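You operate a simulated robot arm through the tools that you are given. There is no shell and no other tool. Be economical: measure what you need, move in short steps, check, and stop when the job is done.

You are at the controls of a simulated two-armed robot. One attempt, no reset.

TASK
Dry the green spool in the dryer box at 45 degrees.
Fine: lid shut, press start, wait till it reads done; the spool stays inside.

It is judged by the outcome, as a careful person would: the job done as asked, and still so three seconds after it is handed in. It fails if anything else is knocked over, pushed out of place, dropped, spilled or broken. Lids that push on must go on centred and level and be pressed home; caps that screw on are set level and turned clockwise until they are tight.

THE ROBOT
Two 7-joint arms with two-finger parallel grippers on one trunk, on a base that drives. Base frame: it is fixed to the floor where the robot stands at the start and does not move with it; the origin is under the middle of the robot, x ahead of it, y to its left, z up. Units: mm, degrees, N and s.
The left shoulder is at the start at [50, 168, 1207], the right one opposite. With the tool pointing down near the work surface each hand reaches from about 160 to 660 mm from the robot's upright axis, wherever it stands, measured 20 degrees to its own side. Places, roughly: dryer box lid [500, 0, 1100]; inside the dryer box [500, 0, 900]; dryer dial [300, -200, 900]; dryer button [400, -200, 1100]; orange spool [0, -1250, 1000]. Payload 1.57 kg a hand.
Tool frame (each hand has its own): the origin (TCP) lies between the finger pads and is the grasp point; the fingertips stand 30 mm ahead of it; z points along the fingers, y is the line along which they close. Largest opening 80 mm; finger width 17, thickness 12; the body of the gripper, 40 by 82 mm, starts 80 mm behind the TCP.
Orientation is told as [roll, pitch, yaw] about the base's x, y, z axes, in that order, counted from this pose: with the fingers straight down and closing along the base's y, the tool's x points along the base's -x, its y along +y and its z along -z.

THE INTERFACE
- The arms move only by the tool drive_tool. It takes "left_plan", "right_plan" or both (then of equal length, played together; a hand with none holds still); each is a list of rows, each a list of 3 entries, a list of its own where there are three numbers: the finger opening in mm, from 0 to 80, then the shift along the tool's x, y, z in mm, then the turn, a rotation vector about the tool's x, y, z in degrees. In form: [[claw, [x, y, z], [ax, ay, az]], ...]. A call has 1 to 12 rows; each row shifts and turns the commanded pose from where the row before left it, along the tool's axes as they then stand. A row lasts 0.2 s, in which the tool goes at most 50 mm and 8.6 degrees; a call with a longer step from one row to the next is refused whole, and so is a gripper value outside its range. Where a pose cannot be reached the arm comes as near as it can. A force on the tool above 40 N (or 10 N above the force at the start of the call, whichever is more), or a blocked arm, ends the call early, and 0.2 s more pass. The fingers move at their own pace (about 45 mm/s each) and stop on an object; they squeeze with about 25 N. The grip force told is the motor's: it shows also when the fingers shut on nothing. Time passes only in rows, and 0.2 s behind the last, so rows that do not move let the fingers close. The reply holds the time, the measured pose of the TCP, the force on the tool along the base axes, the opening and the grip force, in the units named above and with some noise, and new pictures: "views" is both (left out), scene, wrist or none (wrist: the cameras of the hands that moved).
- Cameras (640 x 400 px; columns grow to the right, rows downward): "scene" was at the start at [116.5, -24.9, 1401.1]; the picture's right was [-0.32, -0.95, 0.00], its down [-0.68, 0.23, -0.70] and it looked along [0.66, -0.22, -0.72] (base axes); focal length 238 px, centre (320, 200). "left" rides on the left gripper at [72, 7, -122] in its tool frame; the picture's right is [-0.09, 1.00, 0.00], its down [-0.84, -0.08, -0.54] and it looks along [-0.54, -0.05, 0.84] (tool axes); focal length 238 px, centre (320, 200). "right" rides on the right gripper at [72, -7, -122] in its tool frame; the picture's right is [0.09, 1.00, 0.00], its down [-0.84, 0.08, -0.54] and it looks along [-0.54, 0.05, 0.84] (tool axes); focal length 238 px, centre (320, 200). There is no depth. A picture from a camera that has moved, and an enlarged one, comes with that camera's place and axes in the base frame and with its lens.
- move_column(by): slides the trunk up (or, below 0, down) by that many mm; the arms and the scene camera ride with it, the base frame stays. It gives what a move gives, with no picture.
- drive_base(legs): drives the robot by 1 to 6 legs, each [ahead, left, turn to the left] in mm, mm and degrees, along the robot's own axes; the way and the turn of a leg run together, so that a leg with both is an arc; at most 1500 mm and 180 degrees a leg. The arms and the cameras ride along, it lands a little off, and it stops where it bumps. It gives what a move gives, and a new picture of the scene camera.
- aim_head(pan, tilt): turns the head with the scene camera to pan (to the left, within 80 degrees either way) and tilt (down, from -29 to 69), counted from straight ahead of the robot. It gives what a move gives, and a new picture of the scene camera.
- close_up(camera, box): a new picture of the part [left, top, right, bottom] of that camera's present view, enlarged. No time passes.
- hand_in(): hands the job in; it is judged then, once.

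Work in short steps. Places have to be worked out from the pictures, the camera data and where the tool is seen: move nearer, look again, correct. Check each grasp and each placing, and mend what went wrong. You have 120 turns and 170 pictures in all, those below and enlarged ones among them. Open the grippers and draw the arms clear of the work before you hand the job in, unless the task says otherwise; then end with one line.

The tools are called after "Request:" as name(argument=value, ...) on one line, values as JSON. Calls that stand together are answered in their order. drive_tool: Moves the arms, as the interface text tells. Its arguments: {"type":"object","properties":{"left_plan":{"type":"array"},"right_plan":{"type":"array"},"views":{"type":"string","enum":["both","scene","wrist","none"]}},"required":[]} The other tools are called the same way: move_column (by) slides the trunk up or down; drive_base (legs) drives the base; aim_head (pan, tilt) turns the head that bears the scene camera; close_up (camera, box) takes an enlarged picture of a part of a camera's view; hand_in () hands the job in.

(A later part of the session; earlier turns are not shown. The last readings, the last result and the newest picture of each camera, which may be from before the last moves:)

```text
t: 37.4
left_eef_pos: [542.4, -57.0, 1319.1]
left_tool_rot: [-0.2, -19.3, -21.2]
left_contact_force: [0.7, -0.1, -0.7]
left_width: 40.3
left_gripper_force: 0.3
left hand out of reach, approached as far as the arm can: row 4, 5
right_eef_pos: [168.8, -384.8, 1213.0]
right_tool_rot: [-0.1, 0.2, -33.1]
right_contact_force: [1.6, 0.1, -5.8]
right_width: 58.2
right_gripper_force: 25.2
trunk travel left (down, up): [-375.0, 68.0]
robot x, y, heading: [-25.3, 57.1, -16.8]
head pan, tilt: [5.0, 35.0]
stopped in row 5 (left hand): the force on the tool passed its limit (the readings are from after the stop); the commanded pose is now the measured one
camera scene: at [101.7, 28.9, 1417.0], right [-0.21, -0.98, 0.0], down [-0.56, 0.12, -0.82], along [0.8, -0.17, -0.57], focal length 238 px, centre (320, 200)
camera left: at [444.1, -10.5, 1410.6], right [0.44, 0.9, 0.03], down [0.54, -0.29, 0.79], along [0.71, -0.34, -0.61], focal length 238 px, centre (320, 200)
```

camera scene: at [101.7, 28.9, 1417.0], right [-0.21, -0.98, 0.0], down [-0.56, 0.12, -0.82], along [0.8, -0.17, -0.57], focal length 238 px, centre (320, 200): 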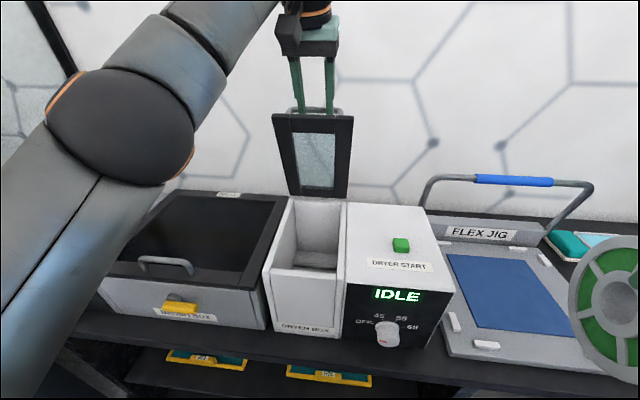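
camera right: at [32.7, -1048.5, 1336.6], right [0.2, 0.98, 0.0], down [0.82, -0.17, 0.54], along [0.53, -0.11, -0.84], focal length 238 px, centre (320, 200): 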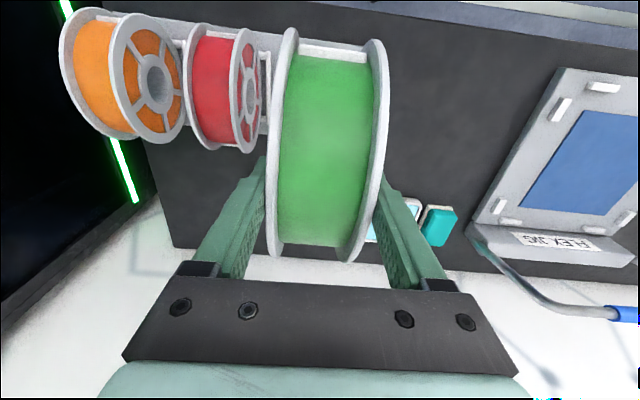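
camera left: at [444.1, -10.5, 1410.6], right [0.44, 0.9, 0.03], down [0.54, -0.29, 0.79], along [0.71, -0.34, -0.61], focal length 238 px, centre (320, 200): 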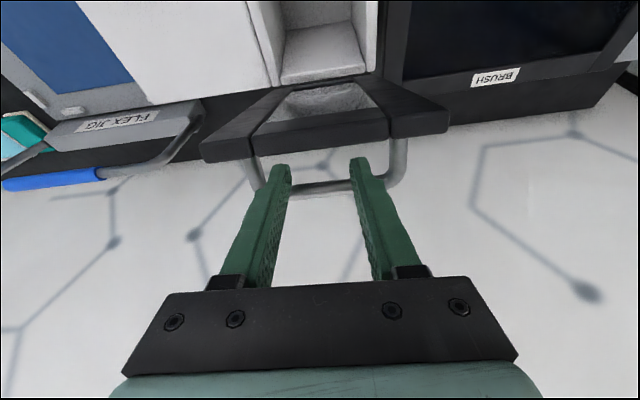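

The lid stands at about 75°, the arm near its reach limit. I drive the base 45 ahead so the hooked fingers push the lid further back.

Request:
drive_base(legs=[[45, 0, 0]])

```text
t: 38.3
left_eef_pos: [583.7, -70.2, 1319.0]
left_tool_rot: [0.0, -19.2, -21.3]
left_contact_force: [0.4, 0.0, -1.1]
left_width: 40.0
left_gripper_force: 0.0
right_eef_pos: [211.1, -399.1, 1212.5]
right_tool_rot: [0.0, 0.1, -33.0]
right_contact_force: [0.9, -0.8, -6.5]
right_width: 57.9
right_gripper_force: 25.0
trunk travel left (down, up): [-375.0, 68.0]
robot x, y, heading: [16.9, 45.4, -16.7]
head pan, tilt: [5.0, 35.0]
camera scene: at [144.2, 14.4, 1417.0], right [-0.21, -0.98, 0.0], down [-0.56, 0.12, -0.82], along [0.8, -0.17, -0.57], focal length 238 px, centre (320, 200)
```

scene: 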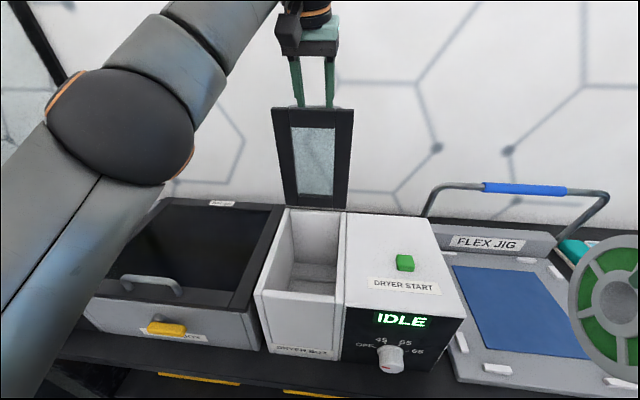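

The lid is nearly upright. I push on 60 mm with the arm to bring it past vertical.

Request:
drive_tool(left_plan=[[40, [-19, 0, 6.5], [0, 0, 0]], [40, [-19, 0, 6.5], [0, 0, 0]], [40, [-19, 0, 6.5], [0, 0, 0]], [40, [0, 0, 0], [0, 0, 0]]])

```text
t: 39.3
left_eef_pos: [609.2, -63.6, 1298.4]
left_tool_rot: [-0.1, -19.4, -21.4]
left_contact_force: [-0.6, -0.7, 0.1]
left_width: 39.2
left_gripper_force: 0.1
left hand out of reach, approached as far as the arm can: row 1, 2, 3
right_eef_pos: [210.9, -399.1, 1213.1]
right_tool_rot: [0.0, 0.1, -33.2]
right_contact_force: [1.0, -0.6, -6.5]
right_width: 58.0
right_gripper_force: 24.9
trunk travel left (down, up): [-375.0, 68.0]
robot x, y, heading: [18.6, 42.4, -16.9]
head pan, tilt: [5.0, 35.0]
camera scene: at [142.5, 14.2, 1417.1], right [-0.21, -0.98, 0.0], down [-0.56, 0.12, -0.82], along [0.8, -0.17, -0.57], focal length 238 px, centre (320, 200)
camera left: at [511.2, -19.1, 1390.0], right [0.44, 0.9, 0.03], down [0.54, -0.29, 0.79], along [0.72, -0.34, -0.61], focal length 238 px, centre (320, 200)
```

scene: 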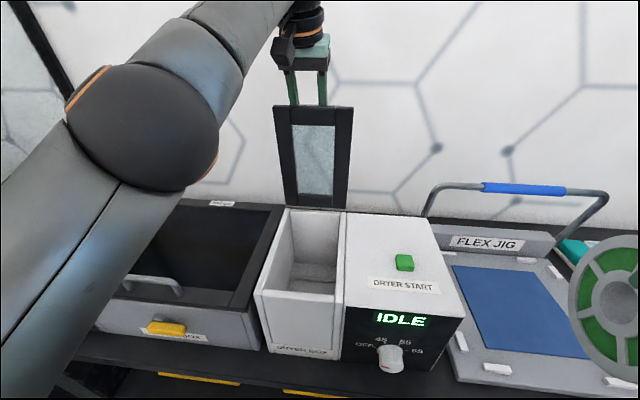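
left: 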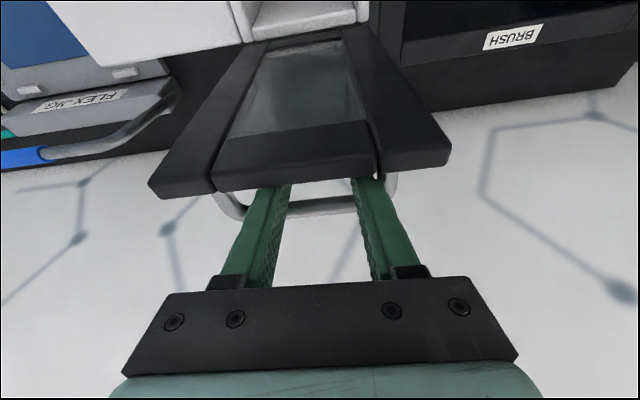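

The fingers hook the bar behind the lid, which is about upright. I drive 25 more ahead to take it past vertical.

Request:
drive_base(legs=[[25, 0, 0]])

Request:
close_up(camera="left", box=[0, 0, 640, 400])

```text
t: 40.1
left_eef_pos: [632.1, -70.1, 1300.0]
left_tool_rot: [-0.1, -19.5, -21.3]
left_contact_force: [-3.3, -1.7, 2.5]
left_width: 38.3
left_gripper_force: 0.0
right_eef_pos: [234.4, -405.2, 1212.8]
right_tool_rot: [0.0, 0.0, -33.1]
right_contact_force: [-0.7, -0.6, -6.7]
right_width: 58.1
right_gripper_force: 24.8
trunk travel left (down, up): [-375.0, 68.0]
robot x, y, heading: [41.6, 38.2, -17.0]
head pan, tilt: [5.0, 35.0]
camera scene: at [166.7, 7.2, 1417.2], right [-0.21, -0.98, 0.0], down [-0.56, 0.12, -0.82], along [0.8, -0.17, -0.57], focal length 238 px, centre (320, 200)
```

scene: 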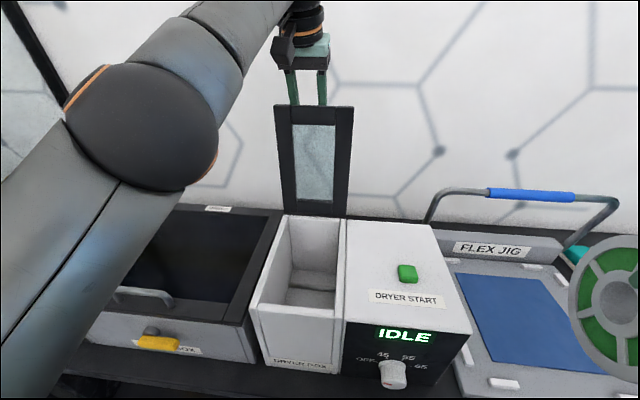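

```text
1.00 times, centred on (320, 200) of left
camera zoom: at [534.9, -25.8, 1390.9], right [0.44, 0.9, 0.03], down [0.54, -0.29, 0.79], along [0.72, -0.33, -0.61], focal length 238 px, centre (320, 200)
```

zoom: 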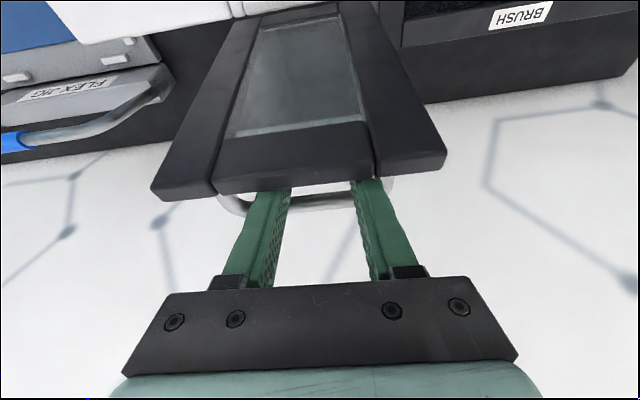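

A slight push-back of ~4 N: the lid seems past vertical or near its stop. I retract 15 mm to see whether the lid follows the fingers.

Request:
drive_tool(left_plan=[[40, [7, 0, -2.5], [0, 0, 0]], [40, [7, 0, -2.5], [0, 0, 0]], [40, [0, 0, 0], [0, 0, 0]], [40, [0, 0, 0], [0, 0, 0]]])

```text
t: 41.1
left_eef_pos: [627.3, -72.6, 1306.0]
left_tool_rot: [-0.1, -19.4, -21.3]
left_contact_force: [0.4, 0.4, 0.7]
left_width: 39.9
left_gripper_force: 0.0
left hand out of reach, approached as far as the arm can: row 1, 2
right_eef_pos: [233.9, -406.2, 1213.2]
right_tool_rot: [0.0, 0.1, -33.1]
right_contact_force: [-0.3, -0.3, -6.4]
right_width: 57.9
right_gripper_force: 24.8
trunk travel left (down, up): [-375.0, 68.0]
robot x, y, heading: [40.5, 39.5, -17.0]
head pan, tilt: [5.0, 35.0]
camera scene: at [166.5, 7.6, 1417.1], right [-0.21, -0.98, 0.0], down [-0.56, 0.12, -0.82], along [0.8, -0.17, -0.57], focal length 238 px, centre (320, 200)
camera left: at [528.8, -26.3, 1397.4], right [0.44, 0.9, 0.03], down [0.54, -0.29, 0.79], along [0.72, -0.33, -0.61], focal length 238 px, centre (320, 200)
```

scene: 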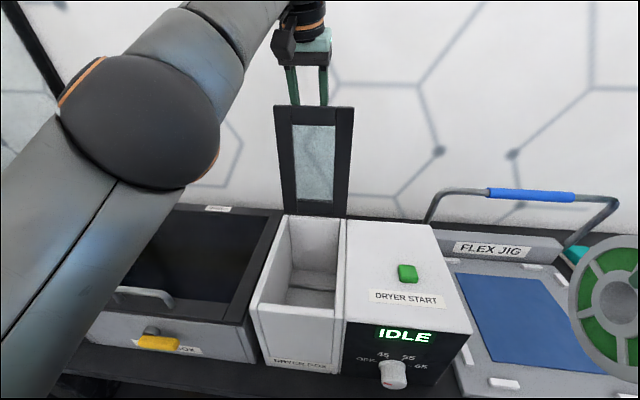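
left: 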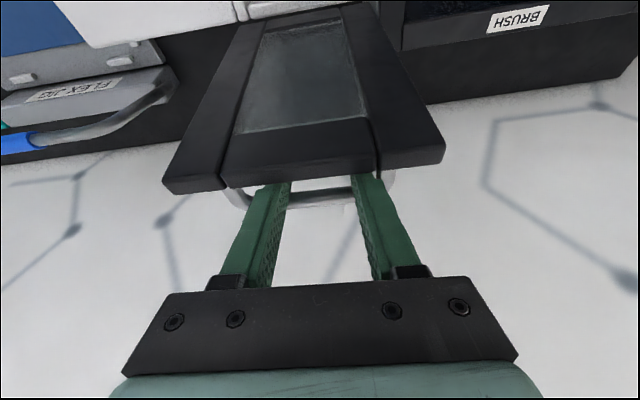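

No load now. I draw the fingers slowly up out of the loop and watch the lid.

Request:
drive_tool(left_plan=[[40, [0, 0, -12], [0, 0, 0]], [40, [0, 0, -12], [0, 0, 0]], [40, [0, 0, 0], [0, 0, 0]]], views="wrist")

```text
t: 41.9
left_eef_pos: [618.1, -65.1, 1326.5]
left_tool_rot: [-0.1, -19.6, -21.4]
left_contact_force: [1.4, 0.5, 0.4]
left_width: 39.7
left_gripper_force: 0.1
left hand out of reach, approached as far as the arm can: row 2
right_eef_pos: [234.0, -406.9, 1213.3]
right_tool_rot: [0.0, 0.1, -33.2]
right_contact_force: [-0.4, 0.9, -5.7]
right_width: 57.9
right_gripper_force: 24.9
trunk travel left (down, up): [-375.0, 68.0]
robot x, y, heading: [42.8, 34.4, -16.7]
head pan, tilt: [5.0, 35.0]
camera left: at [519.0, -20.0, 1417.6], right [0.44, 0.9, 0.03], down [0.54, -0.29, 0.79], along [0.72, -0.33, -0.61], focal length 238 px, centre (320, 200)
```

left: 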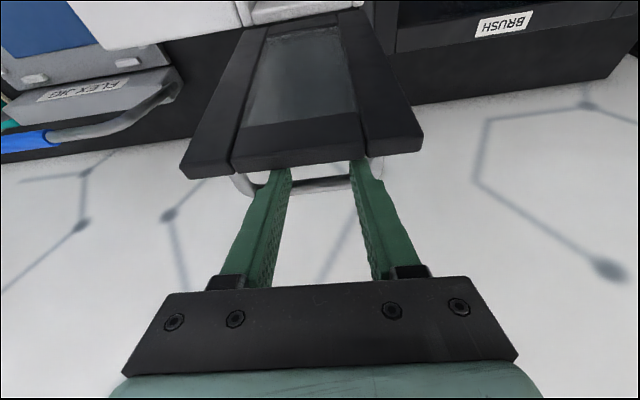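

Still nearly free. I raise the trunk 60 to lift the fingers straight out of the loop.

Request:
move_column(by=30)

Request:
close_up(camera="left", box=[0, 0, 640, 400])

```text
t: 42.7
left_eef_pos: [616.8, -66.3, 1356.2]
left_tool_rot: [-0.1, -19.5, -21.2]
left_contact_force: [-0.3, -0.3, 0.4]
left_width: 40.0
left_gripper_force: 0.1
right_eef_pos: [234.5, -408.0, 1243.3]
right_tool_rot: [0.0, 0.1, -33.1]
right_contact_force: [-0.2, -1.1, -6.5]
right_width: 58.2
right_gripper_force: 24.9
trunk travel left (down, up): [-405.0, 38.0]
robot x, y, heading: [42.2, 36.5, -16.9]
head pan, tilt: [5.0, 35.0]
```

```text
1.00 times, centred on (320, 200) of left
camera zoom: at [519.2, -20.2, 1447.4], right [0.44, 0.9, 0.03], down [0.54, -0.29, 0.79], along [0.72, -0.34, -0.61], focal length 238 px, centre (320, 200)
```

zoom: 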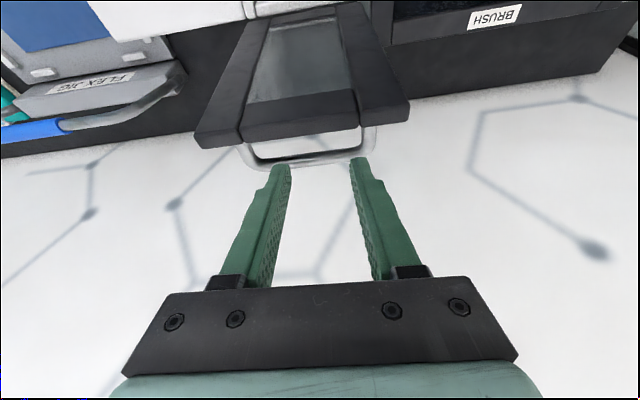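

The fingers are out and the lid stands by itself. I raise 25 more, then draw the left hand back and to the left.

Request:
move_column(by=30)

Request:
drive_tool(left_plan=[[40, [35, 0, -20], [0, 0, 0]], [40, [35, 0, -12], [0, 0, 0]], [40, [40, 0, -14], [0, 0, 0]], [40, [40, 10, -14], [0, 0, 0]], [40, [40, 20, -10], [0, 0, 0]], [40, [35, 25, 0], [0, 0, 0]], [40, [20, 35, 0], [0, 0, 0]], [40, [0, 40, 0], [0, 0, 0]], [40, [0, 0, 0], [0, 0, 0]]])

```text
t: 43.4
left_eef_pos: [618.0, -65.5, 1386.1]
left_tool_rot: [-0.1, -19.5, -21.3]
left_contact_force: [0.6, -0.5, -0.3]
left_width: 39.9
left_gripper_force: 0.0
right_eef_pos: [234.2, -407.0, 1272.8]
right_tool_rot: [0.0, 0.1, -33.1]
right_contact_force: [0.3, 0.0, -5.2]
right_width: 58.0
right_gripper_force: 24.8
trunk travel left (down, up): [-435.0, 8.0]
robot x, y, heading: [43.1, 37.9, -17.1]
head pan, tilt: [5.0, 35.0]
```

```text
t: 45.4
left_eef_pos: [427.7, 149.0, 1370.8]
left_tool_rot: [-0.1, -19.5, -21.4]
left_contact_force: [0.6, -0.3, 0.0]
left_width: 39.9
left_gripper_force: 0.1
right_eef_pos: [233.7, -406.1, 1273.1]
right_tool_rot: [0.0, 0.1, -33.1]
right_contact_force: [-1.5, 0.0, -5.8]
right_width: 58.0
right_gripper_force: 25.5
trunk travel left (down, up): [-435.0, 8.0]
robot x, y, heading: [45.1, 35.5, -17.0]
head pan, tilt: [5.0, 35.0]
camera scene: at [166.5, 6.7, 1477.1], right [-0.21, -0.98, 0.0], down [-0.56, 0.12, -0.82], along [0.8, -0.17, -0.57], focal length 238 px, centre (320, 200)
camera left: at [329.4, 194.3, 1461.4], right [0.44, 0.9, 0.03], down [0.54, -0.29, 0.79], along [0.72, -0.34, -0.61], focal length 238 px, centre (320, 200)
```

scene: 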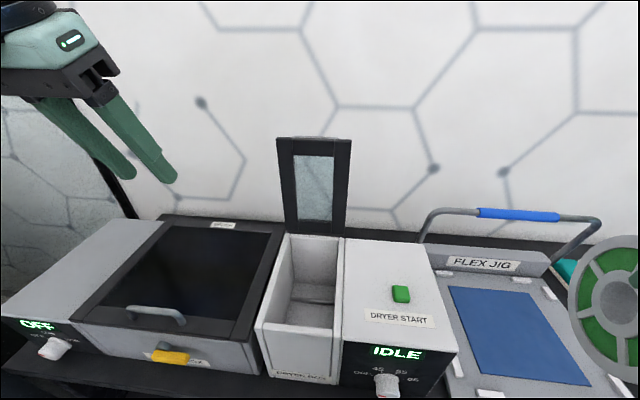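
left: 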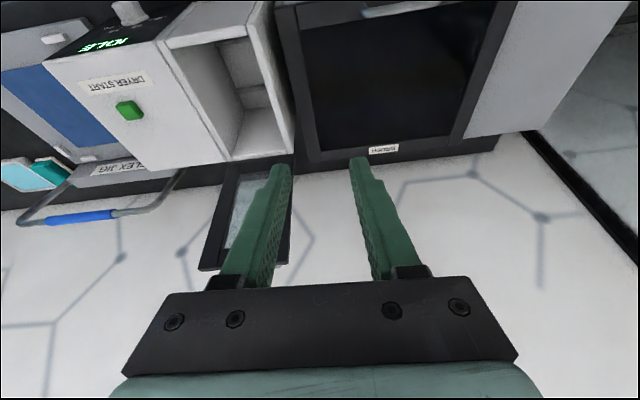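

The lid stands open by itself. I enlarge the box opening to measure it.

Request:
close_up(camera="scene", box=[230, 190, 390, 390])

```text
2.00 times, centred on (310, 290) of scene
camera zoom: at [166.5, 6.7, 1477.1], right [-0.21, -0.98, 0.0], down [-0.56, 0.12, -0.82], along [0.8, -0.17, -0.57], focal length 476 px, centre (340, 20)
```

zoom: 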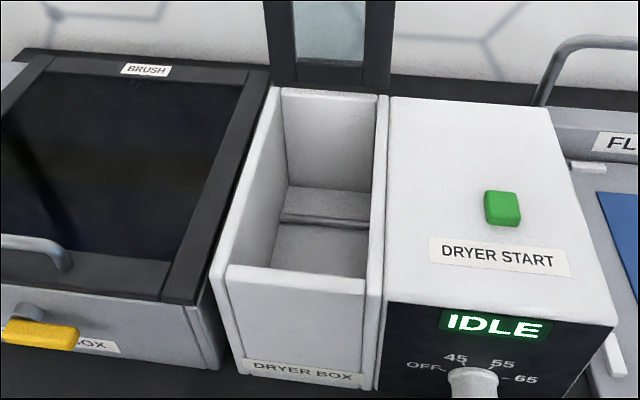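

The opening spans p 365–589, q 48–167 (centre [487, -36]), wide enough for spool and fingers. I turn the right hand square and carry the spool over the box at present height (spool bottom ≈1130, well above everything).

Request:
drive_tool(right_plan=[[30, [0, 0, 0], [0, 0, -8]], [30, [0, 0, 0], [0, 0, -8]], [30, [-13.4, 42.8, 0], [0, 0, 0]], [30, [-13.4, 42.8, 0], [0, 0, 0]], [30, [-13.4, 42.8, 0], [0, 0, 0]], [30, [-13.4, 42.8, 0], [0, 0, 0]], [30, [-13.4, 42.8, 0], [0, 0, 0]], [30, [-13.4, 42.8, 0], [0, 0, 0]], [30, [-13.4, 42.8, 0], [0, 0, 0]], [30, [-13.4, 42.8, 0], [0, 0, 0]], [30, [-13.4, 42.8, 0], [0, 0, 0]]])

```text
t: 47.8
left_eef_pos: [427.4, 149.1, 1369.9]
left_tool_rot: [-0.1, -19.5, -21.3]
left_contact_force: [0.2, 0.4, 0.5]
left_width: 39.7
left_gripper_force: 0.0
right_eef_pos: [373.1, -199.5, 1269.7]
right_tool_rot: [-0.1, 0.2, -17.1]
right_contact_force: [-0.6, -0.1, -6.1]
right_width: 57.8
right_gripper_force: 25.1
right hand out of reach, approached as far as the arm can: row 8, 9, 10, 11
trunk travel left (down, up): [-435.0, 8.0]
robot x, y, heading: [43.2, 36.7, -17.0]
head pan, tilt: [5.0, 35.0]
camera scene: at [166.3, 7.9, 1477.2], right [-0.21, -0.98, 0.0], down [-0.56, 0.12, -0.82], along [0.8, -0.17, -0.57], focal length 238 px, centre (320, 200)
camera right: at [303.5, -185.8, 1392.8], right [0.21, 0.98, 0.0], down [0.82, -0.17, 0.54], along [0.53, -0.11, -0.84], focal length 238 px, centre (320, 200)
```

scene: 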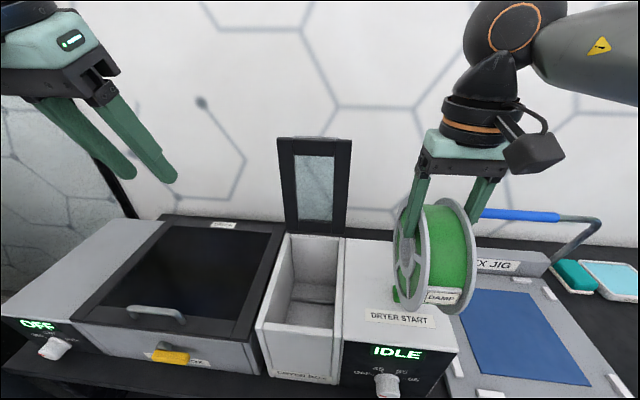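
right: 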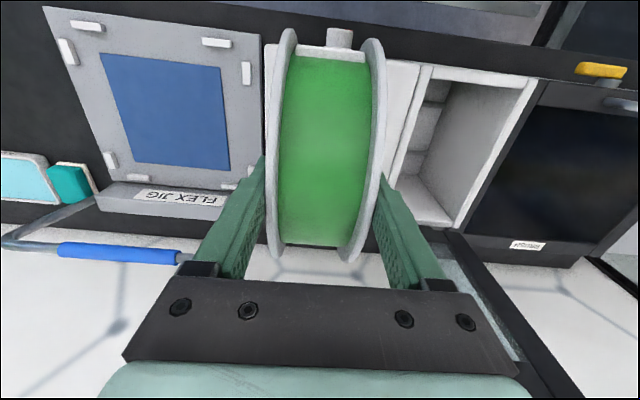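

The right arm can't reach that far across. Spool clears everything, so I drive the base 188 to the left instead.

Request:
drive_base(legs=[[0, 188, 0]])

```text
t: 49.4
left_eef_pos: [483.5, 328.5, 1371.1]
left_tool_rot: [-0.3, -19.5, -21.4]
left_contact_force: [-0.2, 0.5, 1.5]
left_width: 39.9
left_gripper_force: 0.0
right_eef_pos: [429.0, -20.9, 1270.7]
right_tool_rot: [0.0, 0.1, -17.2]
right_contact_force: [0.0, 0.2, -5.4]
right_width: 58.0
right_gripper_force: 25.1
trunk travel left (down, up): [-435.0, 8.0]
robot x, y, heading: [101.6, 214.8, -17.3]
head pan, tilt: [5.0, 35.0]
camera scene: at [221.5, 187.1, 1477.1], right [-0.21, -0.98, 0.0], down [-0.56, 0.12, -0.82], along [0.8, -0.17, -0.57], focal length 238 px, centre (320, 200)
```

scene: 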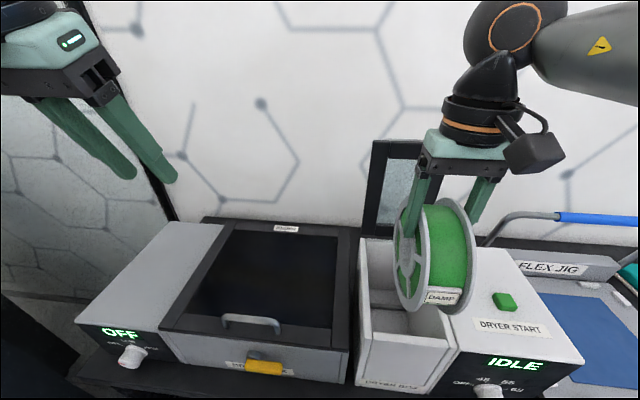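

Hand now at q≈105, p≈416. I move it 61 further in over the opening's centre.

Request:
drive_tool(right_plan=[[30, [-30, 1, 0], [0, 0, 0]], [30, [-31, 1, 0], [0, 0, 0]], [30, [0, 0, 0], [0, 0, 0]]])

```text
t: 50.2
left_eef_pos: [482.6, 327.7, 1370.5]
left_tool_rot: [0.0, -19.4, -21.4]
left_contact_force: [-0.6, -1.0, -0.7]
left_width: 40.0
left_gripper_force: 0.0
right_eef_pos: [447.5, -40.1, 1270.4]
right_tool_rot: [0.1, 0.0, -17.3]
right_contact_force: [-0.2, 0.2, -6.2]
right_width: 57.9
right_gripper_force: 24.8
right hand out of reach, approached as far as the arm can: row 1, 2
trunk travel left (down, up): [-435.0, 8.0]
robot x, y, heading: [95.0, 216.3, -16.5]
head pan, tilt: [5.0, 35.0]
camera scene: at [221.2, 186.5, 1477.1], right [-0.21, -0.98, 0.0], down [-0.56, 0.12, -0.82], along [0.8, -0.17, -0.57], focal length 238 px, centre (320, 200)
camera right: at [377.5, -26.6, 1393.7], right [0.21, 0.98, 0.0], down [0.82, -0.18, 0.54], along [0.53, -0.11, -0.84], focal length 238 px, centre (320, 200)
```

scene: 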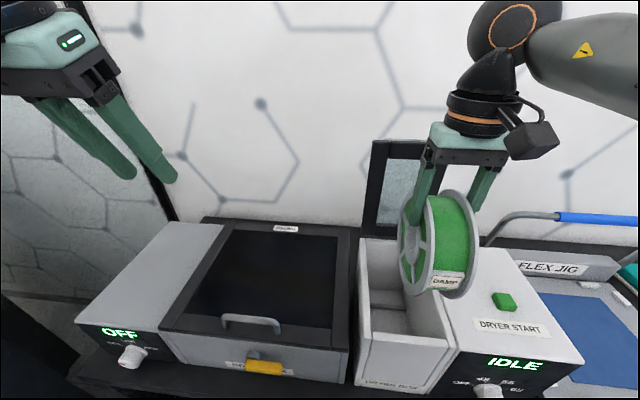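
right: 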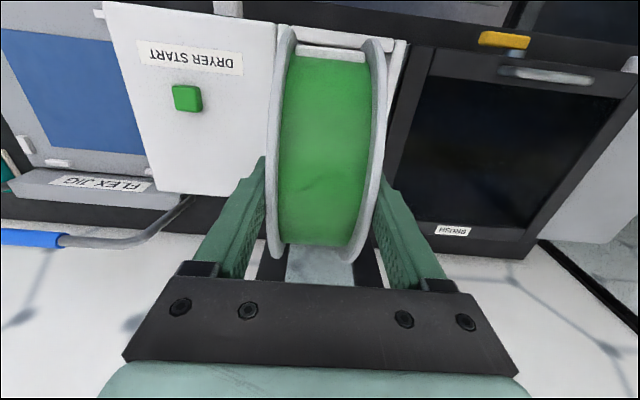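

Reach is limited at this height; going lower helps and the spool bottom (≈1128) has room. I lower 42 mm (bottom ≈1086, rim ≈1062) and see how far it comes forward.

Request:
drive_tool(right_plan=[[30, [0, 0, 21], [0, 0, 0]], [30, [0, 0, 21], [0, 0, 0]], [30, [0, 0, 0], [0, 0, 0]]], views="scene")

```text
t: 51.0
left_eef_pos: [482.4, 328.3, 1370.2]
left_tool_rot: [-0.1, -19.6, -21.4]
left_contact_force: [-0.3, 0.5, -0.7]
left_width: 40.1
left_gripper_force: 0.0
right_eef_pos: [448.5, -40.3, 1229.4]
right_tool_rot: [0.1, 0.1, -17.2]
right_contact_force: [-0.9, 0.1, -6.2]
right_width: 58.0
right_gripper_force: 25.4
trunk travel left (down, up): [-435.0, 8.0]
robot x, y, heading: [94.3, 214.0, -16.6]
head pan, tilt: [5.0, 35.0]
camera scene: at [221.2, 186.6, 1477.1], right [-0.21, -0.98, 0.0], down [-0.56, 0.12, -0.82], along [0.8, -0.17, -0.57], focal length 238 px, centre (320, 200)
```

scene: 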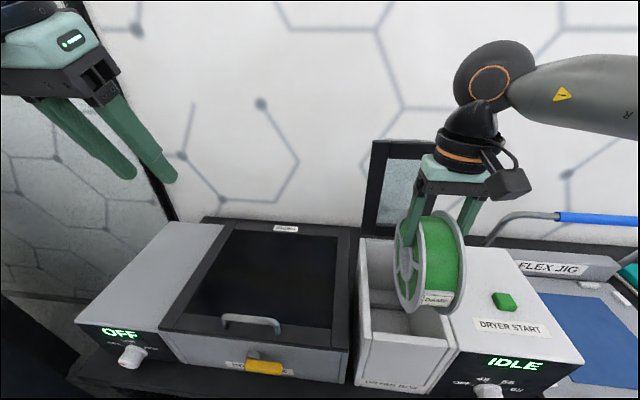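

Now it's at p≈440, q≈92, z=1229. I try the remaining 37 forward and 16 left.

Request:
drive_tool(right_plan=[[30, [0, 16, 0], [0, 0, 0]], [30, [-19, 0, 0], [0, 0, 0]], [30, [-18, 0, 0], [0, 0, 0]], [30, [0, 0, 0], [0, 0, 0]]])

```text
t: 52.0
left_eef_pos: [482.7, 326.7, 1370.6]
left_tool_rot: [-0.1, -19.6, -21.4]
left_contact_force: [-0.1, 0.7, 0.6]
left_width: 39.7
left_gripper_force: 0.0
right_eef_pos: [461.1, -38.6, 1230.8]
right_tool_rot: [0.2, -0.1, -17.3]
right_contact_force: [0.5, -0.3, -6.8]
right_width: 58.0
right_gripper_force: 25.4
right hand out of reach, approached as far as the arm can: row 1, 2, 3
trunk travel left (down, up): [-435.0, 8.0]
robot x, y, heading: [95.3, 211.8, -17.2]
head pan, tilt: [5.0, 35.0]
camera scene: at [221.0, 186.7, 1477.1], right [-0.21, -0.98, 0.0], down [-0.56, 0.12, -0.82], along [0.8, -0.17, -0.57], focal length 238 px, centre (320, 200)
camera right: at [390.6, -24.9, 1353.9], right [0.21, 0.98, 0.0], down [0.82, -0.18, 0.54], along [0.53, -0.11, -0.84], focal length 238 px, centre (320, 200)
```

scene: 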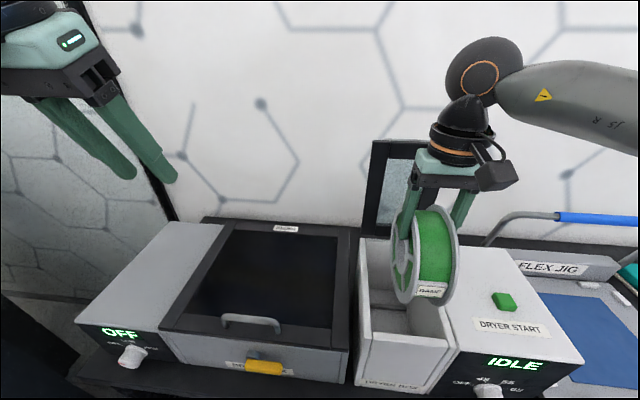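
right: 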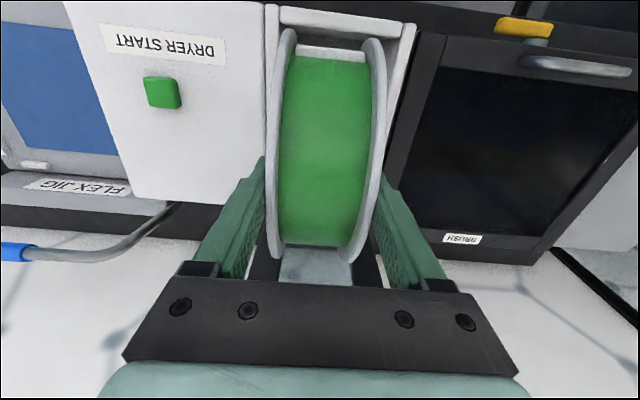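

Reach grows as the hand goes lower, and the narrow bottom of the spool enters well inside the opening, so I lower 40 mm while creeping forward/left.

Request:
drive_tool(right_plan=[[30, [-6, 3, 10], [0, 0, 0]], [30, [-6, 3, 10], [0, 0, 0]], [30, [-6, 2, 10], [0, 0, 0]], [30, [-6, 2, 10], [0, 0, 0]], [30, [0, 0, 0], [0, 0, 0]]])

```text
t: 53.2
left_eef_pos: [483.6, 328.4, 1370.8]
left_tool_rot: [-0.2, -19.5, -21.4]
left_contact_force: [0.6, 0.0, 0.9]
left_width: 40.0
left_gripper_force: 0.1
right_eef_pos: [475.1, -44.6, 1196.9]
right_tool_rot: [0.0, 0.0, -17.2]
right_contact_force: [0.0, -0.4, -6.2]
right_width: 57.9
right_gripper_force: 25.6
right hand out of reach, approached as far as the arm can: row 1, 2, 3, 4
trunk travel left (down, up): [-435.0, 8.0]
robot x, y, heading: [95.5, 217.3, -17.2]
head pan, tilt: [5.0, 35.0]
camera scene: at [221.2, 186.6, 1477.1], right [-0.21, -0.98, 0.0], down [-0.56, 0.12, -0.82], along [0.8, -0.17, -0.57], focal length 238 px, centre (320, 200)
camera right: at [404.2, -29.7, 1319.3], right [0.21, 0.98, 0.0], down [0.82, -0.18, 0.54], along [0.53, -0.11, -0.84], focal length 238 px, centre (320, 200)
```

scene: 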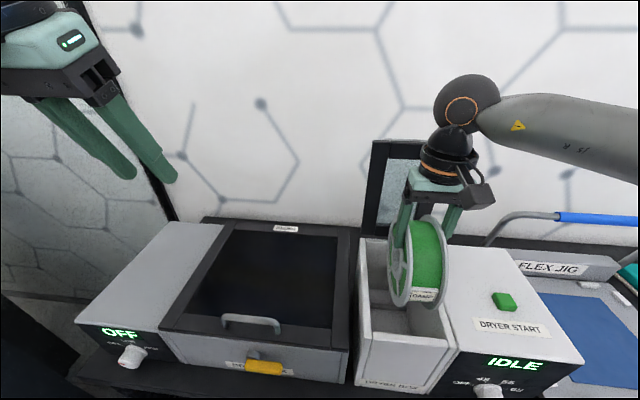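
right: 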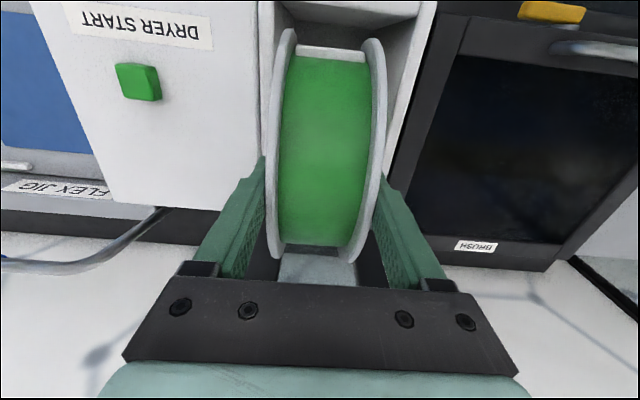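

Now p≈467, q≈96: nearly centred lengthways. I shift the base 11 mm to the left to centre sideways.

Request:
drive_base(legs=[[4, 11, 0]])

Request:
close_up(camera="right", box=[160, 0, 480, 260])

```text
t: 53.9
left_eef_pos: [489.5, 337.7, 1370.9]
left_tool_rot: [-0.1, -19.5, -21.4]
left_contact_force: [-0.8, 0.3, 0.9]
left_width: 40.2
left_gripper_force: 0.1
right_eef_pos: [481.9, -34.4, 1197.1]
right_tool_rot: [0.2, 0.0, -17.3]
right_contact_force: [0.3, 0.7, -6.0]
right_width: 57.9
right_gripper_force: 24.8
trunk travel left (down, up): [-435.0, 8.0]
robot x, y, heading: [104.0, 228.2, -17.1]
head pan, tilt: [5.0, 35.0]
camera scene: at [228.2, 195.6, 1477.1], right [-0.21, -0.98, 0.0], down [-0.56, 0.12, -0.82], along [0.8, -0.17, -0.57], focal length 238 px, centre (320, 200)
```

scene: 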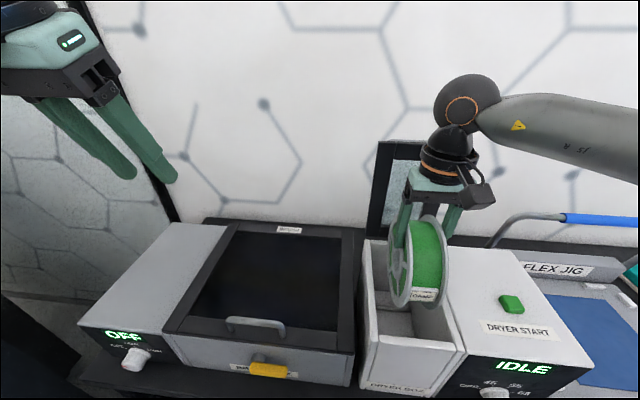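

```text
1.54 times, centred on (320, 130) of right
camera zoom: at [411.0, -20.8, 1319.5], right [0.21, 0.98, 0.0], down [0.82, -0.18, 0.54], along [0.53, -0.11, -0.84], focal length 367 px, centre (320, 308)
```

zoom: 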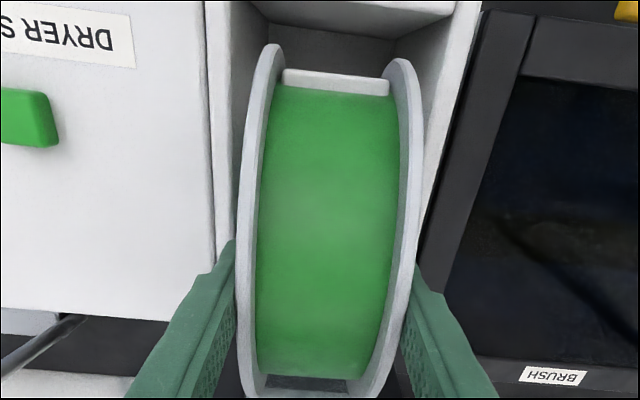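

Centred at p≈471, q≈108. I lower the spool into the box.

Request:
drive_tool(right_plan=[[30, [0, 0, 20], [0, 0, 0]], [30, [-2, 0, 25], [0, 0, 0]], [30, [-2, 0, 25], [0, 0, 0]], [30, [-2, 0, 25], [0, 0, 0]], [30, [0, 0, 25], [0, 0, 0]], [30, [0, 0, 15], [0, 0, 0]], [30, [0, 0, 0], [0, 0, 0]]])

```text
t: 55.5
left_eef_pos: [489.5, 337.3, 1371.0]
left_tool_rot: [0.0, -19.5, -21.4]
left_contact_force: [-0.9, -0.3, -0.6]
left_width: 40.0
left_gripper_force: 0.1
right_eef_pos: [476.9, -44.8, 1065.5]
right_tool_rot: [0.2, 0.1, -17.3]
right_contact_force: [0.1, -0.2, -7.1]
right_width: 58.2
right_gripper_force: 25.5
right hand out of reach, approached as far as the arm can: row 4, 5, 6
trunk travel left (down, up): [-435.0, 8.0]
robot x, y, heading: [107.1, 228.3, -17.2]
head pan, tilt: [5.0, 35.0]
camera scene: at [228.2, 195.7, 1477.1], right [-0.21, -0.98, 0.0], down [-0.56, 0.12, -0.82], along [0.8, -0.17, -0.57], focal length 238 px, centre (320, 200)
camera right: at [406.3, -30.9, 1188.0], right [0.21, 0.98, 0.0], down [0.82, -0.18, 0.54], along [0.53, -0.11, -0.84], focal length 238 px, centre (320, 200)
```

scene: 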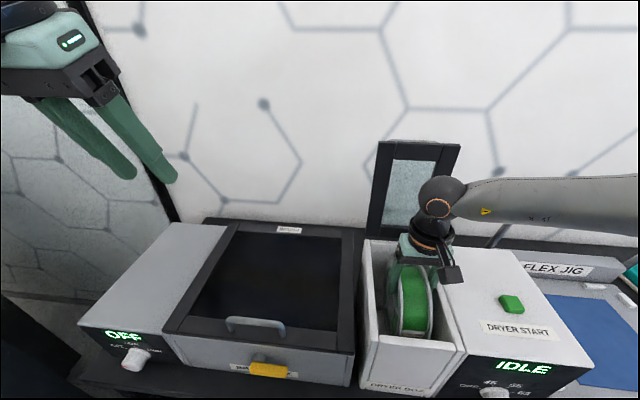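
right: 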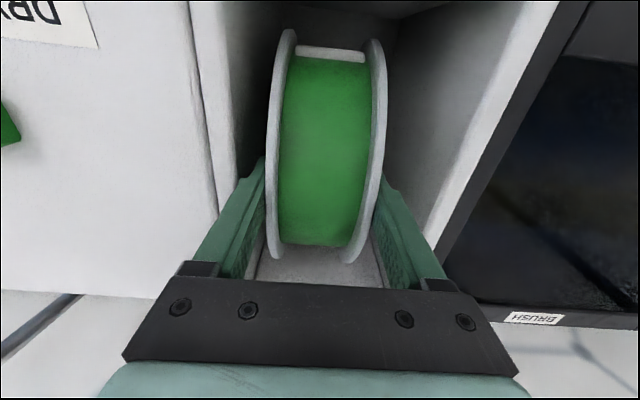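

The arm is at its limit again and drifted 11 to the right. I shift the base left 11 and then lower with the trunk, which goes straight down.

Request:
drive_base(legs=[[0, 10, 0]])

Request:
move_column(by=-35)

```text
t: 56.2
left_eef_pos: [492.9, 346.7, 1371.1]
left_tool_rot: [-0.1, -19.5, -21.5]
left_contact_force: [0.2, -0.5, 0.9]
left_width: 40.0
left_gripper_force: 0.2
right_eef_pos: [480.3, -34.8, 1065.4]
right_tool_rot: [0.1, 0.0, -17.2]
right_contact_force: [0.4, -0.1, -6.2]
right_width: 57.9
right_gripper_force: 25.0
trunk travel left (down, up): [-435.0, 8.0]
robot x, y, heading: [104.8, 235.1, -16.9]
head pan, tilt: [5.0, 35.0]
camera scene: at [231.1, 205.0, 1477.1], right [-0.21, -0.98, 0.0], down [-0.56, 0.12, -0.82], along [0.8, -0.17, -0.57], focal length 238 px, centre (320, 200)
```

scene: 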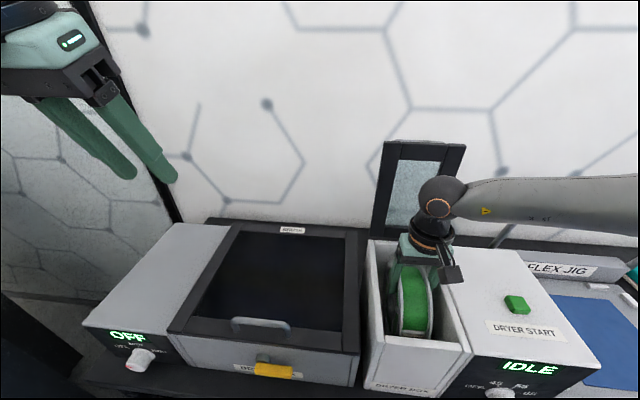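

```text
t: 57.0
left_eef_pos: [492.2, 346.4, 1334.8]
left_tool_rot: [-0.1, -19.5, -21.5]
left_contact_force: [-0.2, -0.1, 0.1]
left_width: 40.0
left_gripper_force: 0.0
right_eef_pos: [479.7, -35.9, 1030.0]
right_tool_rot: [0.2, 0.0, -17.3]
right_contact_force: [-2.0, -0.2, -3.0]
right_width: 57.8
right_gripper_force: 24.9
trunk travel left (down, up): [-400.0, 43.0]
robot x, y, heading: [106.5, 234.7, -17.0]
head pan, tilt: [5.0, 35.0]
```

Load drops from 6 to 3 N and a slight side force shows: the spool touches its rest. I lower a few mm more.

Request:
move_column(by=-5)

Request:
close_up(camera="right", box=[160, 0, 480, 260])

```text
t: 57.6
left_eef_pos: [491.4, 347.5, 1331.1]
left_tool_rot: [-0.1, -19.6, -21.4]
left_contact_force: [-0.1, -0.5, -0.5]
left_width: 39.9
left_gripper_force: 0.0
right_eef_pos: [480.0, -35.1, 1028.7]
right_tool_rot: [0.2, -0.4, -17.4]
right_contact_force: [-1.7, -2.4, 19.9]
right_width: 57.7
right_gripper_force: 24.9
trunk travel left (down, up): [-395.0, 48.0]
robot x, y, heading: [109.6, 233.0, -17.1]
head pan, tilt: [5.0, 35.0]
```

```text
1.54 times, centred on (320, 130) of right
camera zoom: at [408.6, -21.1, 1150.7], right [0.21, 0.98, 0.0], down [0.82, -0.18, 0.55], along [0.54, -0.11, -0.84], focal length 367 px, centre (320, 308)
```

zoom: 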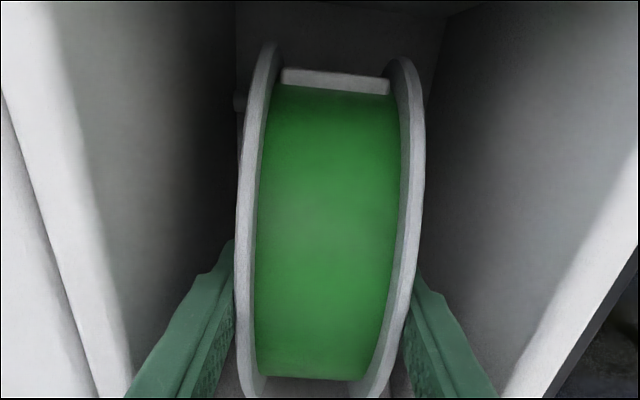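

The spool rests (reaction 20 N) at TCP 1029, so its top is at ≈1051, below the rim. I open the fingers and check.

Request:
drive_tool(right_plan=[[66, [0, 0, -1], [0, 0, 0]], [74, [0, 0, 0], [0, 0, 0]], [74, [0, 0, 0], [0, 0, 0]]])

```text
t: 58.4
left_eef_pos: [491.7, 345.8, 1329.7]
left_tool_rot: [-0.1, -19.7, -21.5]
left_contact_force: [0.4, 0.3, 0.5]
left_width: 39.9
left_gripper_force: 0.1
right_eef_pos: [479.4, -34.5, 1027.3]
right_tool_rot: [0.2, 0.0, -17.3]
right_contact_force: [0.2, -0.8, 0.5]
right_width: 73.7
right_gripper_force: 0.0
trunk travel left (down, up): [-395.0, 48.0]
robot x, y, heading: [110.0, 233.6, -16.7]
head pan, tilt: [5.0, 35.0]
camera scene: at [230.6, 205.5, 1437.2], right [-0.21, -0.98, 0.0], down [-0.56, 0.12, -0.82], along [0.8, -0.17, -0.57], focal length 238 px, centre (320, 200)
camera right: at [408.8, -21.4, 1149.4], right [0.21, 0.98, 0.0], down [0.82, -0.18, 0.54], along [0.53, -0.11, -0.84], focal length 238 px, centre (320, 200)
```

scene: 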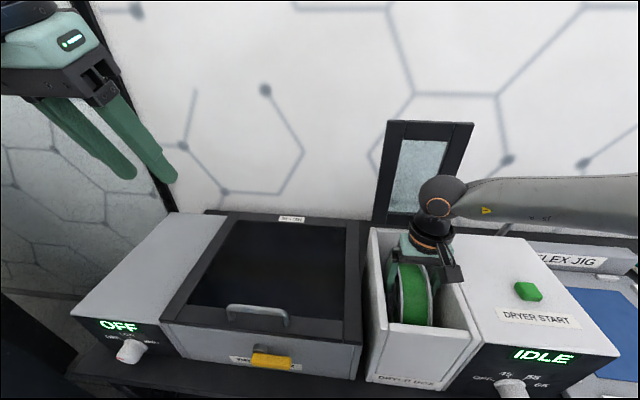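
right: 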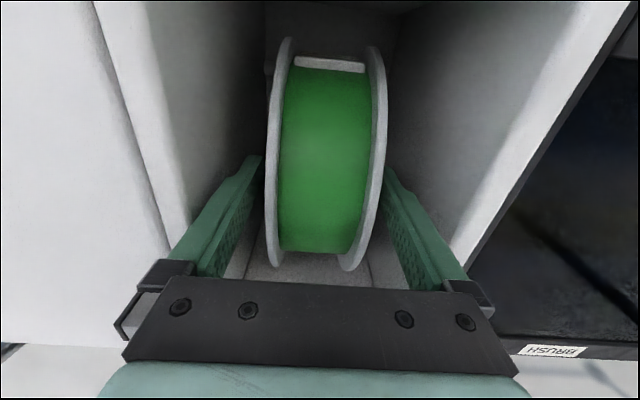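

Released, the spool stands on its rest. I raise the trunk to draw the fingers straight up, then look.

Request:
move_column(by=45)

Request:
drive_tool(right_plan=[[74, [0, 0, -15], [0, 0, 0]], [74, [0, 0, -25], [0, 0, 0]], [74, [0, 0, -25], [0, 0, 0]], [74, [0, 0, 0], [0, 0, 0]]])

```text
t: 59.2
left_eef_pos: [492.3, 346.0, 1375.8]
left_tool_rot: [-0.1, -19.5, -21.4]
left_contact_force: [-0.2, 0.0, -0.5]
left_width: 40.1
left_gripper_force: 0.0
right_eef_pos: [478.4, -34.7, 1072.8]
right_tool_rot: [0.0, 0.0, -17.3]
right_contact_force: [0.9, 0.1, 0.5]
right_width: 74.0
right_gripper_force: 0.1
trunk travel left (down, up): [-440.0, 3.0]
robot x, y, heading: [104.8, 236.6, -17.1]
head pan, tilt: [5.0, 35.0]
```

```text
t: 60.2
left_eef_pos: [491.8, 346.2, 1375.2]
left_tool_rot: [0.0, -19.5, -21.4]
left_contact_force: [-0.2, -0.4, -0.7]
left_width: 40.2
left_gripper_force: 0.2
right_eef_pos: [479.3, -36.4, 1135.8]
right_tool_rot: [0.1, 0.0, -17.3]
right_contact_force: [0.5, -0.3, -0.4]
right_width: 74.0
right_gripper_force: 0.1
trunk travel left (down, up): [-440.0, 3.0]
robot x, y, heading: [106.8, 231.2, -17.1]
head pan, tilt: [5.0, 35.0]
camera scene: at [230.8, 205.3, 1482.1], right [-0.21, -0.98, 0.0], down [-0.56, 0.12, -0.82], along [0.8, -0.17, -0.57], focal length 238 px, centre (320, 200)
camera right: at [408.7, -22.6, 1259.8], right [0.21, 0.98, 0.0], down [0.82, -0.18, 0.54], along [0.53, -0.11, -0.84], focal length 238 px, centre (320, 200)
```

scene: 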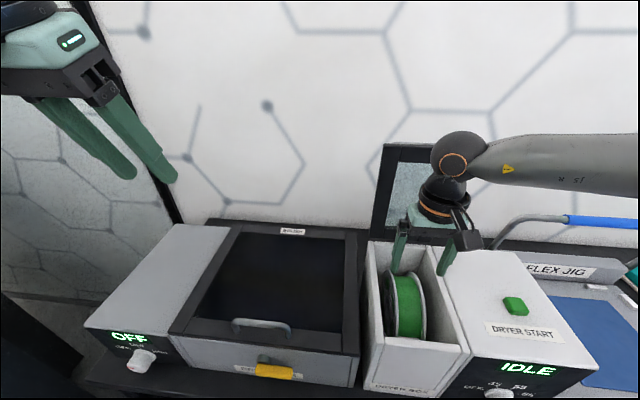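
right: 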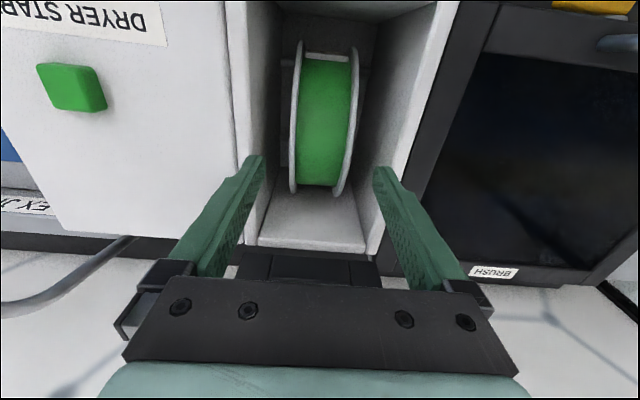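

The green spool stands in the box. To close the lid I'll use the same loop trick with the right hand: first raise it, draw back, and pitch the fingers forward by ~24°.

Request:
drive_tool(right_plan=[[60, [10, 0, -40], [0, 0, 0]], [40, [15, 0, -40], [0, 0, 0]], [40, [15, 0, -30], [0, -6, 0]], [40, [0, 0, -20], [0, -6, 0]], [40, [0, 0, -20], [0, -6, 0]], [40, [0, 0, -20], [0, -6, 0]], [40, [0, 0, 0], [0, 0, 0]]])

```text
t: 61.9
left_eef_pos: [492.9, 346.0, 1377.1]
left_tool_rot: [-0.2, -19.4, -21.4]
left_contact_force: [-0.1, -0.4, 0.2]
left_width: 40.0
left_gripper_force: 0.1
right_eef_pos: [430.0, -21.0, 1305.5]
right_tool_rot: [0.2, -24.2, -17.4]
right_contact_force: [0.0, 1.2, 0.1]
right_width: 40.0
right_gripper_force: 0.1
trunk travel left (down, up): [-440.0, 3.0]
robot x, y, heading: [105.6, 233.0, -16.9]
head pan, tilt: [5.0, 35.0]
camera scene: at [231.1, 205.2, 1482.1], right [-0.21, -0.98, 0.0], down [-0.56, 0.12, -0.82], along [0.8, -0.17, -0.57], focal length 238 px, centre (320, 200)
camera right: at [316.9, 5.7, 1387.9], right [0.22, 0.98, -0.03], down [0.54, -0.09, 0.84], along [0.81, -0.2, -0.55], focal length 238 px, centre (320, 200)
```

scene: 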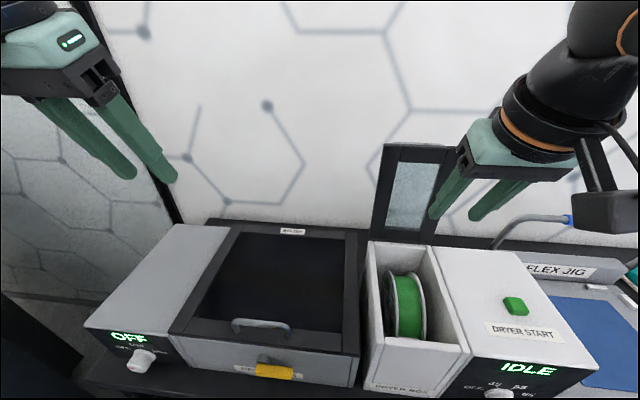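
right: 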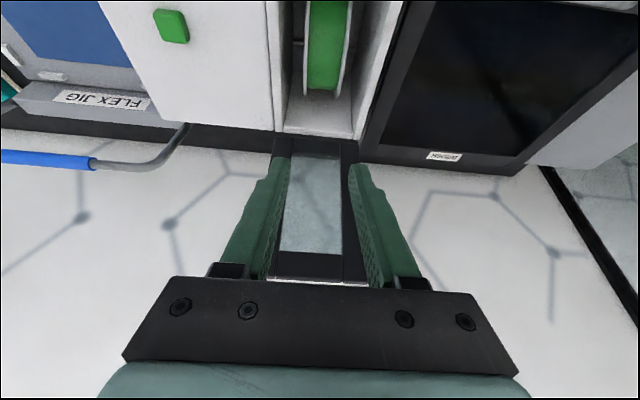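

Pitching forward opens up the reach. The lid's top edge seems near p≈605, z≈1310, with the bar behind it at p≈645. I raise the hand and bring it close above the lid for a better look.

Request:
drive_tool(right_plan=[[40, [-13, 0, -30], [0, 0, 0]], [40, [-15, 0, -35], [0, 0, 0]], [40, [-32.7, 0, 14.5], [0, 0, 0]], [40, [-32.7, 0, 14.5], [0, 0, 0]], [40, [-32.7, 0, 14.5], [0, 0, 0]], [40, [-32.7, 0, 14.5], [0, 4, 0]], [40, [0, 0, 0], [0, 0, 0]]])

```text
t: 63.5
left_eef_pos: [492.6, 346.8, 1375.9]
left_tool_rot: [-0.2, -19.6, -21.4]
left_contact_force: [-0.6, -0.3, 0.0]
left_width: 40.0
left_gripper_force: 0.0
right_eef_pos: [504.8, -79.4, 1370.7]
right_tool_rot: [0.2, -21.3, -17.3]
right_contact_force: [-1.1, 0.6, -0.4]
right_width: 39.9
right_gripper_force: 0.0
right hand out of reach, approached as far as the arm can: row 4, 5, 6
trunk travel left (down, up): [-440.0, 3.0]
robot x, y, heading: [103.8, 238.8, -16.9]
head pan, tilt: [5.0, 35.0]
camera scene: at [230.5, 205.8, 1482.2], right [-0.21, -0.98, 0.0], down [-0.56, 0.12, -0.82], along [0.8, -0.17, -0.57], focal length 238 px, centre (320, 200)
camera right: at [396.8, -54.6, 1458.6], right [0.21, 0.98, -0.03], down [0.58, -0.1, 0.81], along [0.79, -0.19, -0.59], focal length 238 px, centre (320, 200)
```

scene: 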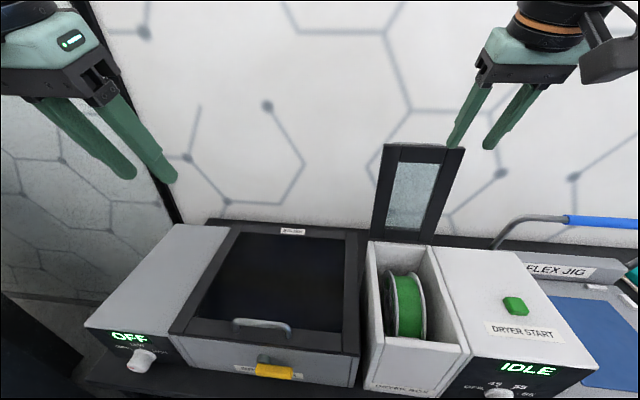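
right: 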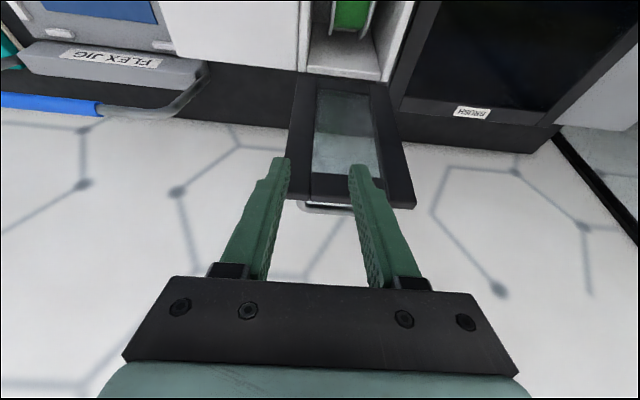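

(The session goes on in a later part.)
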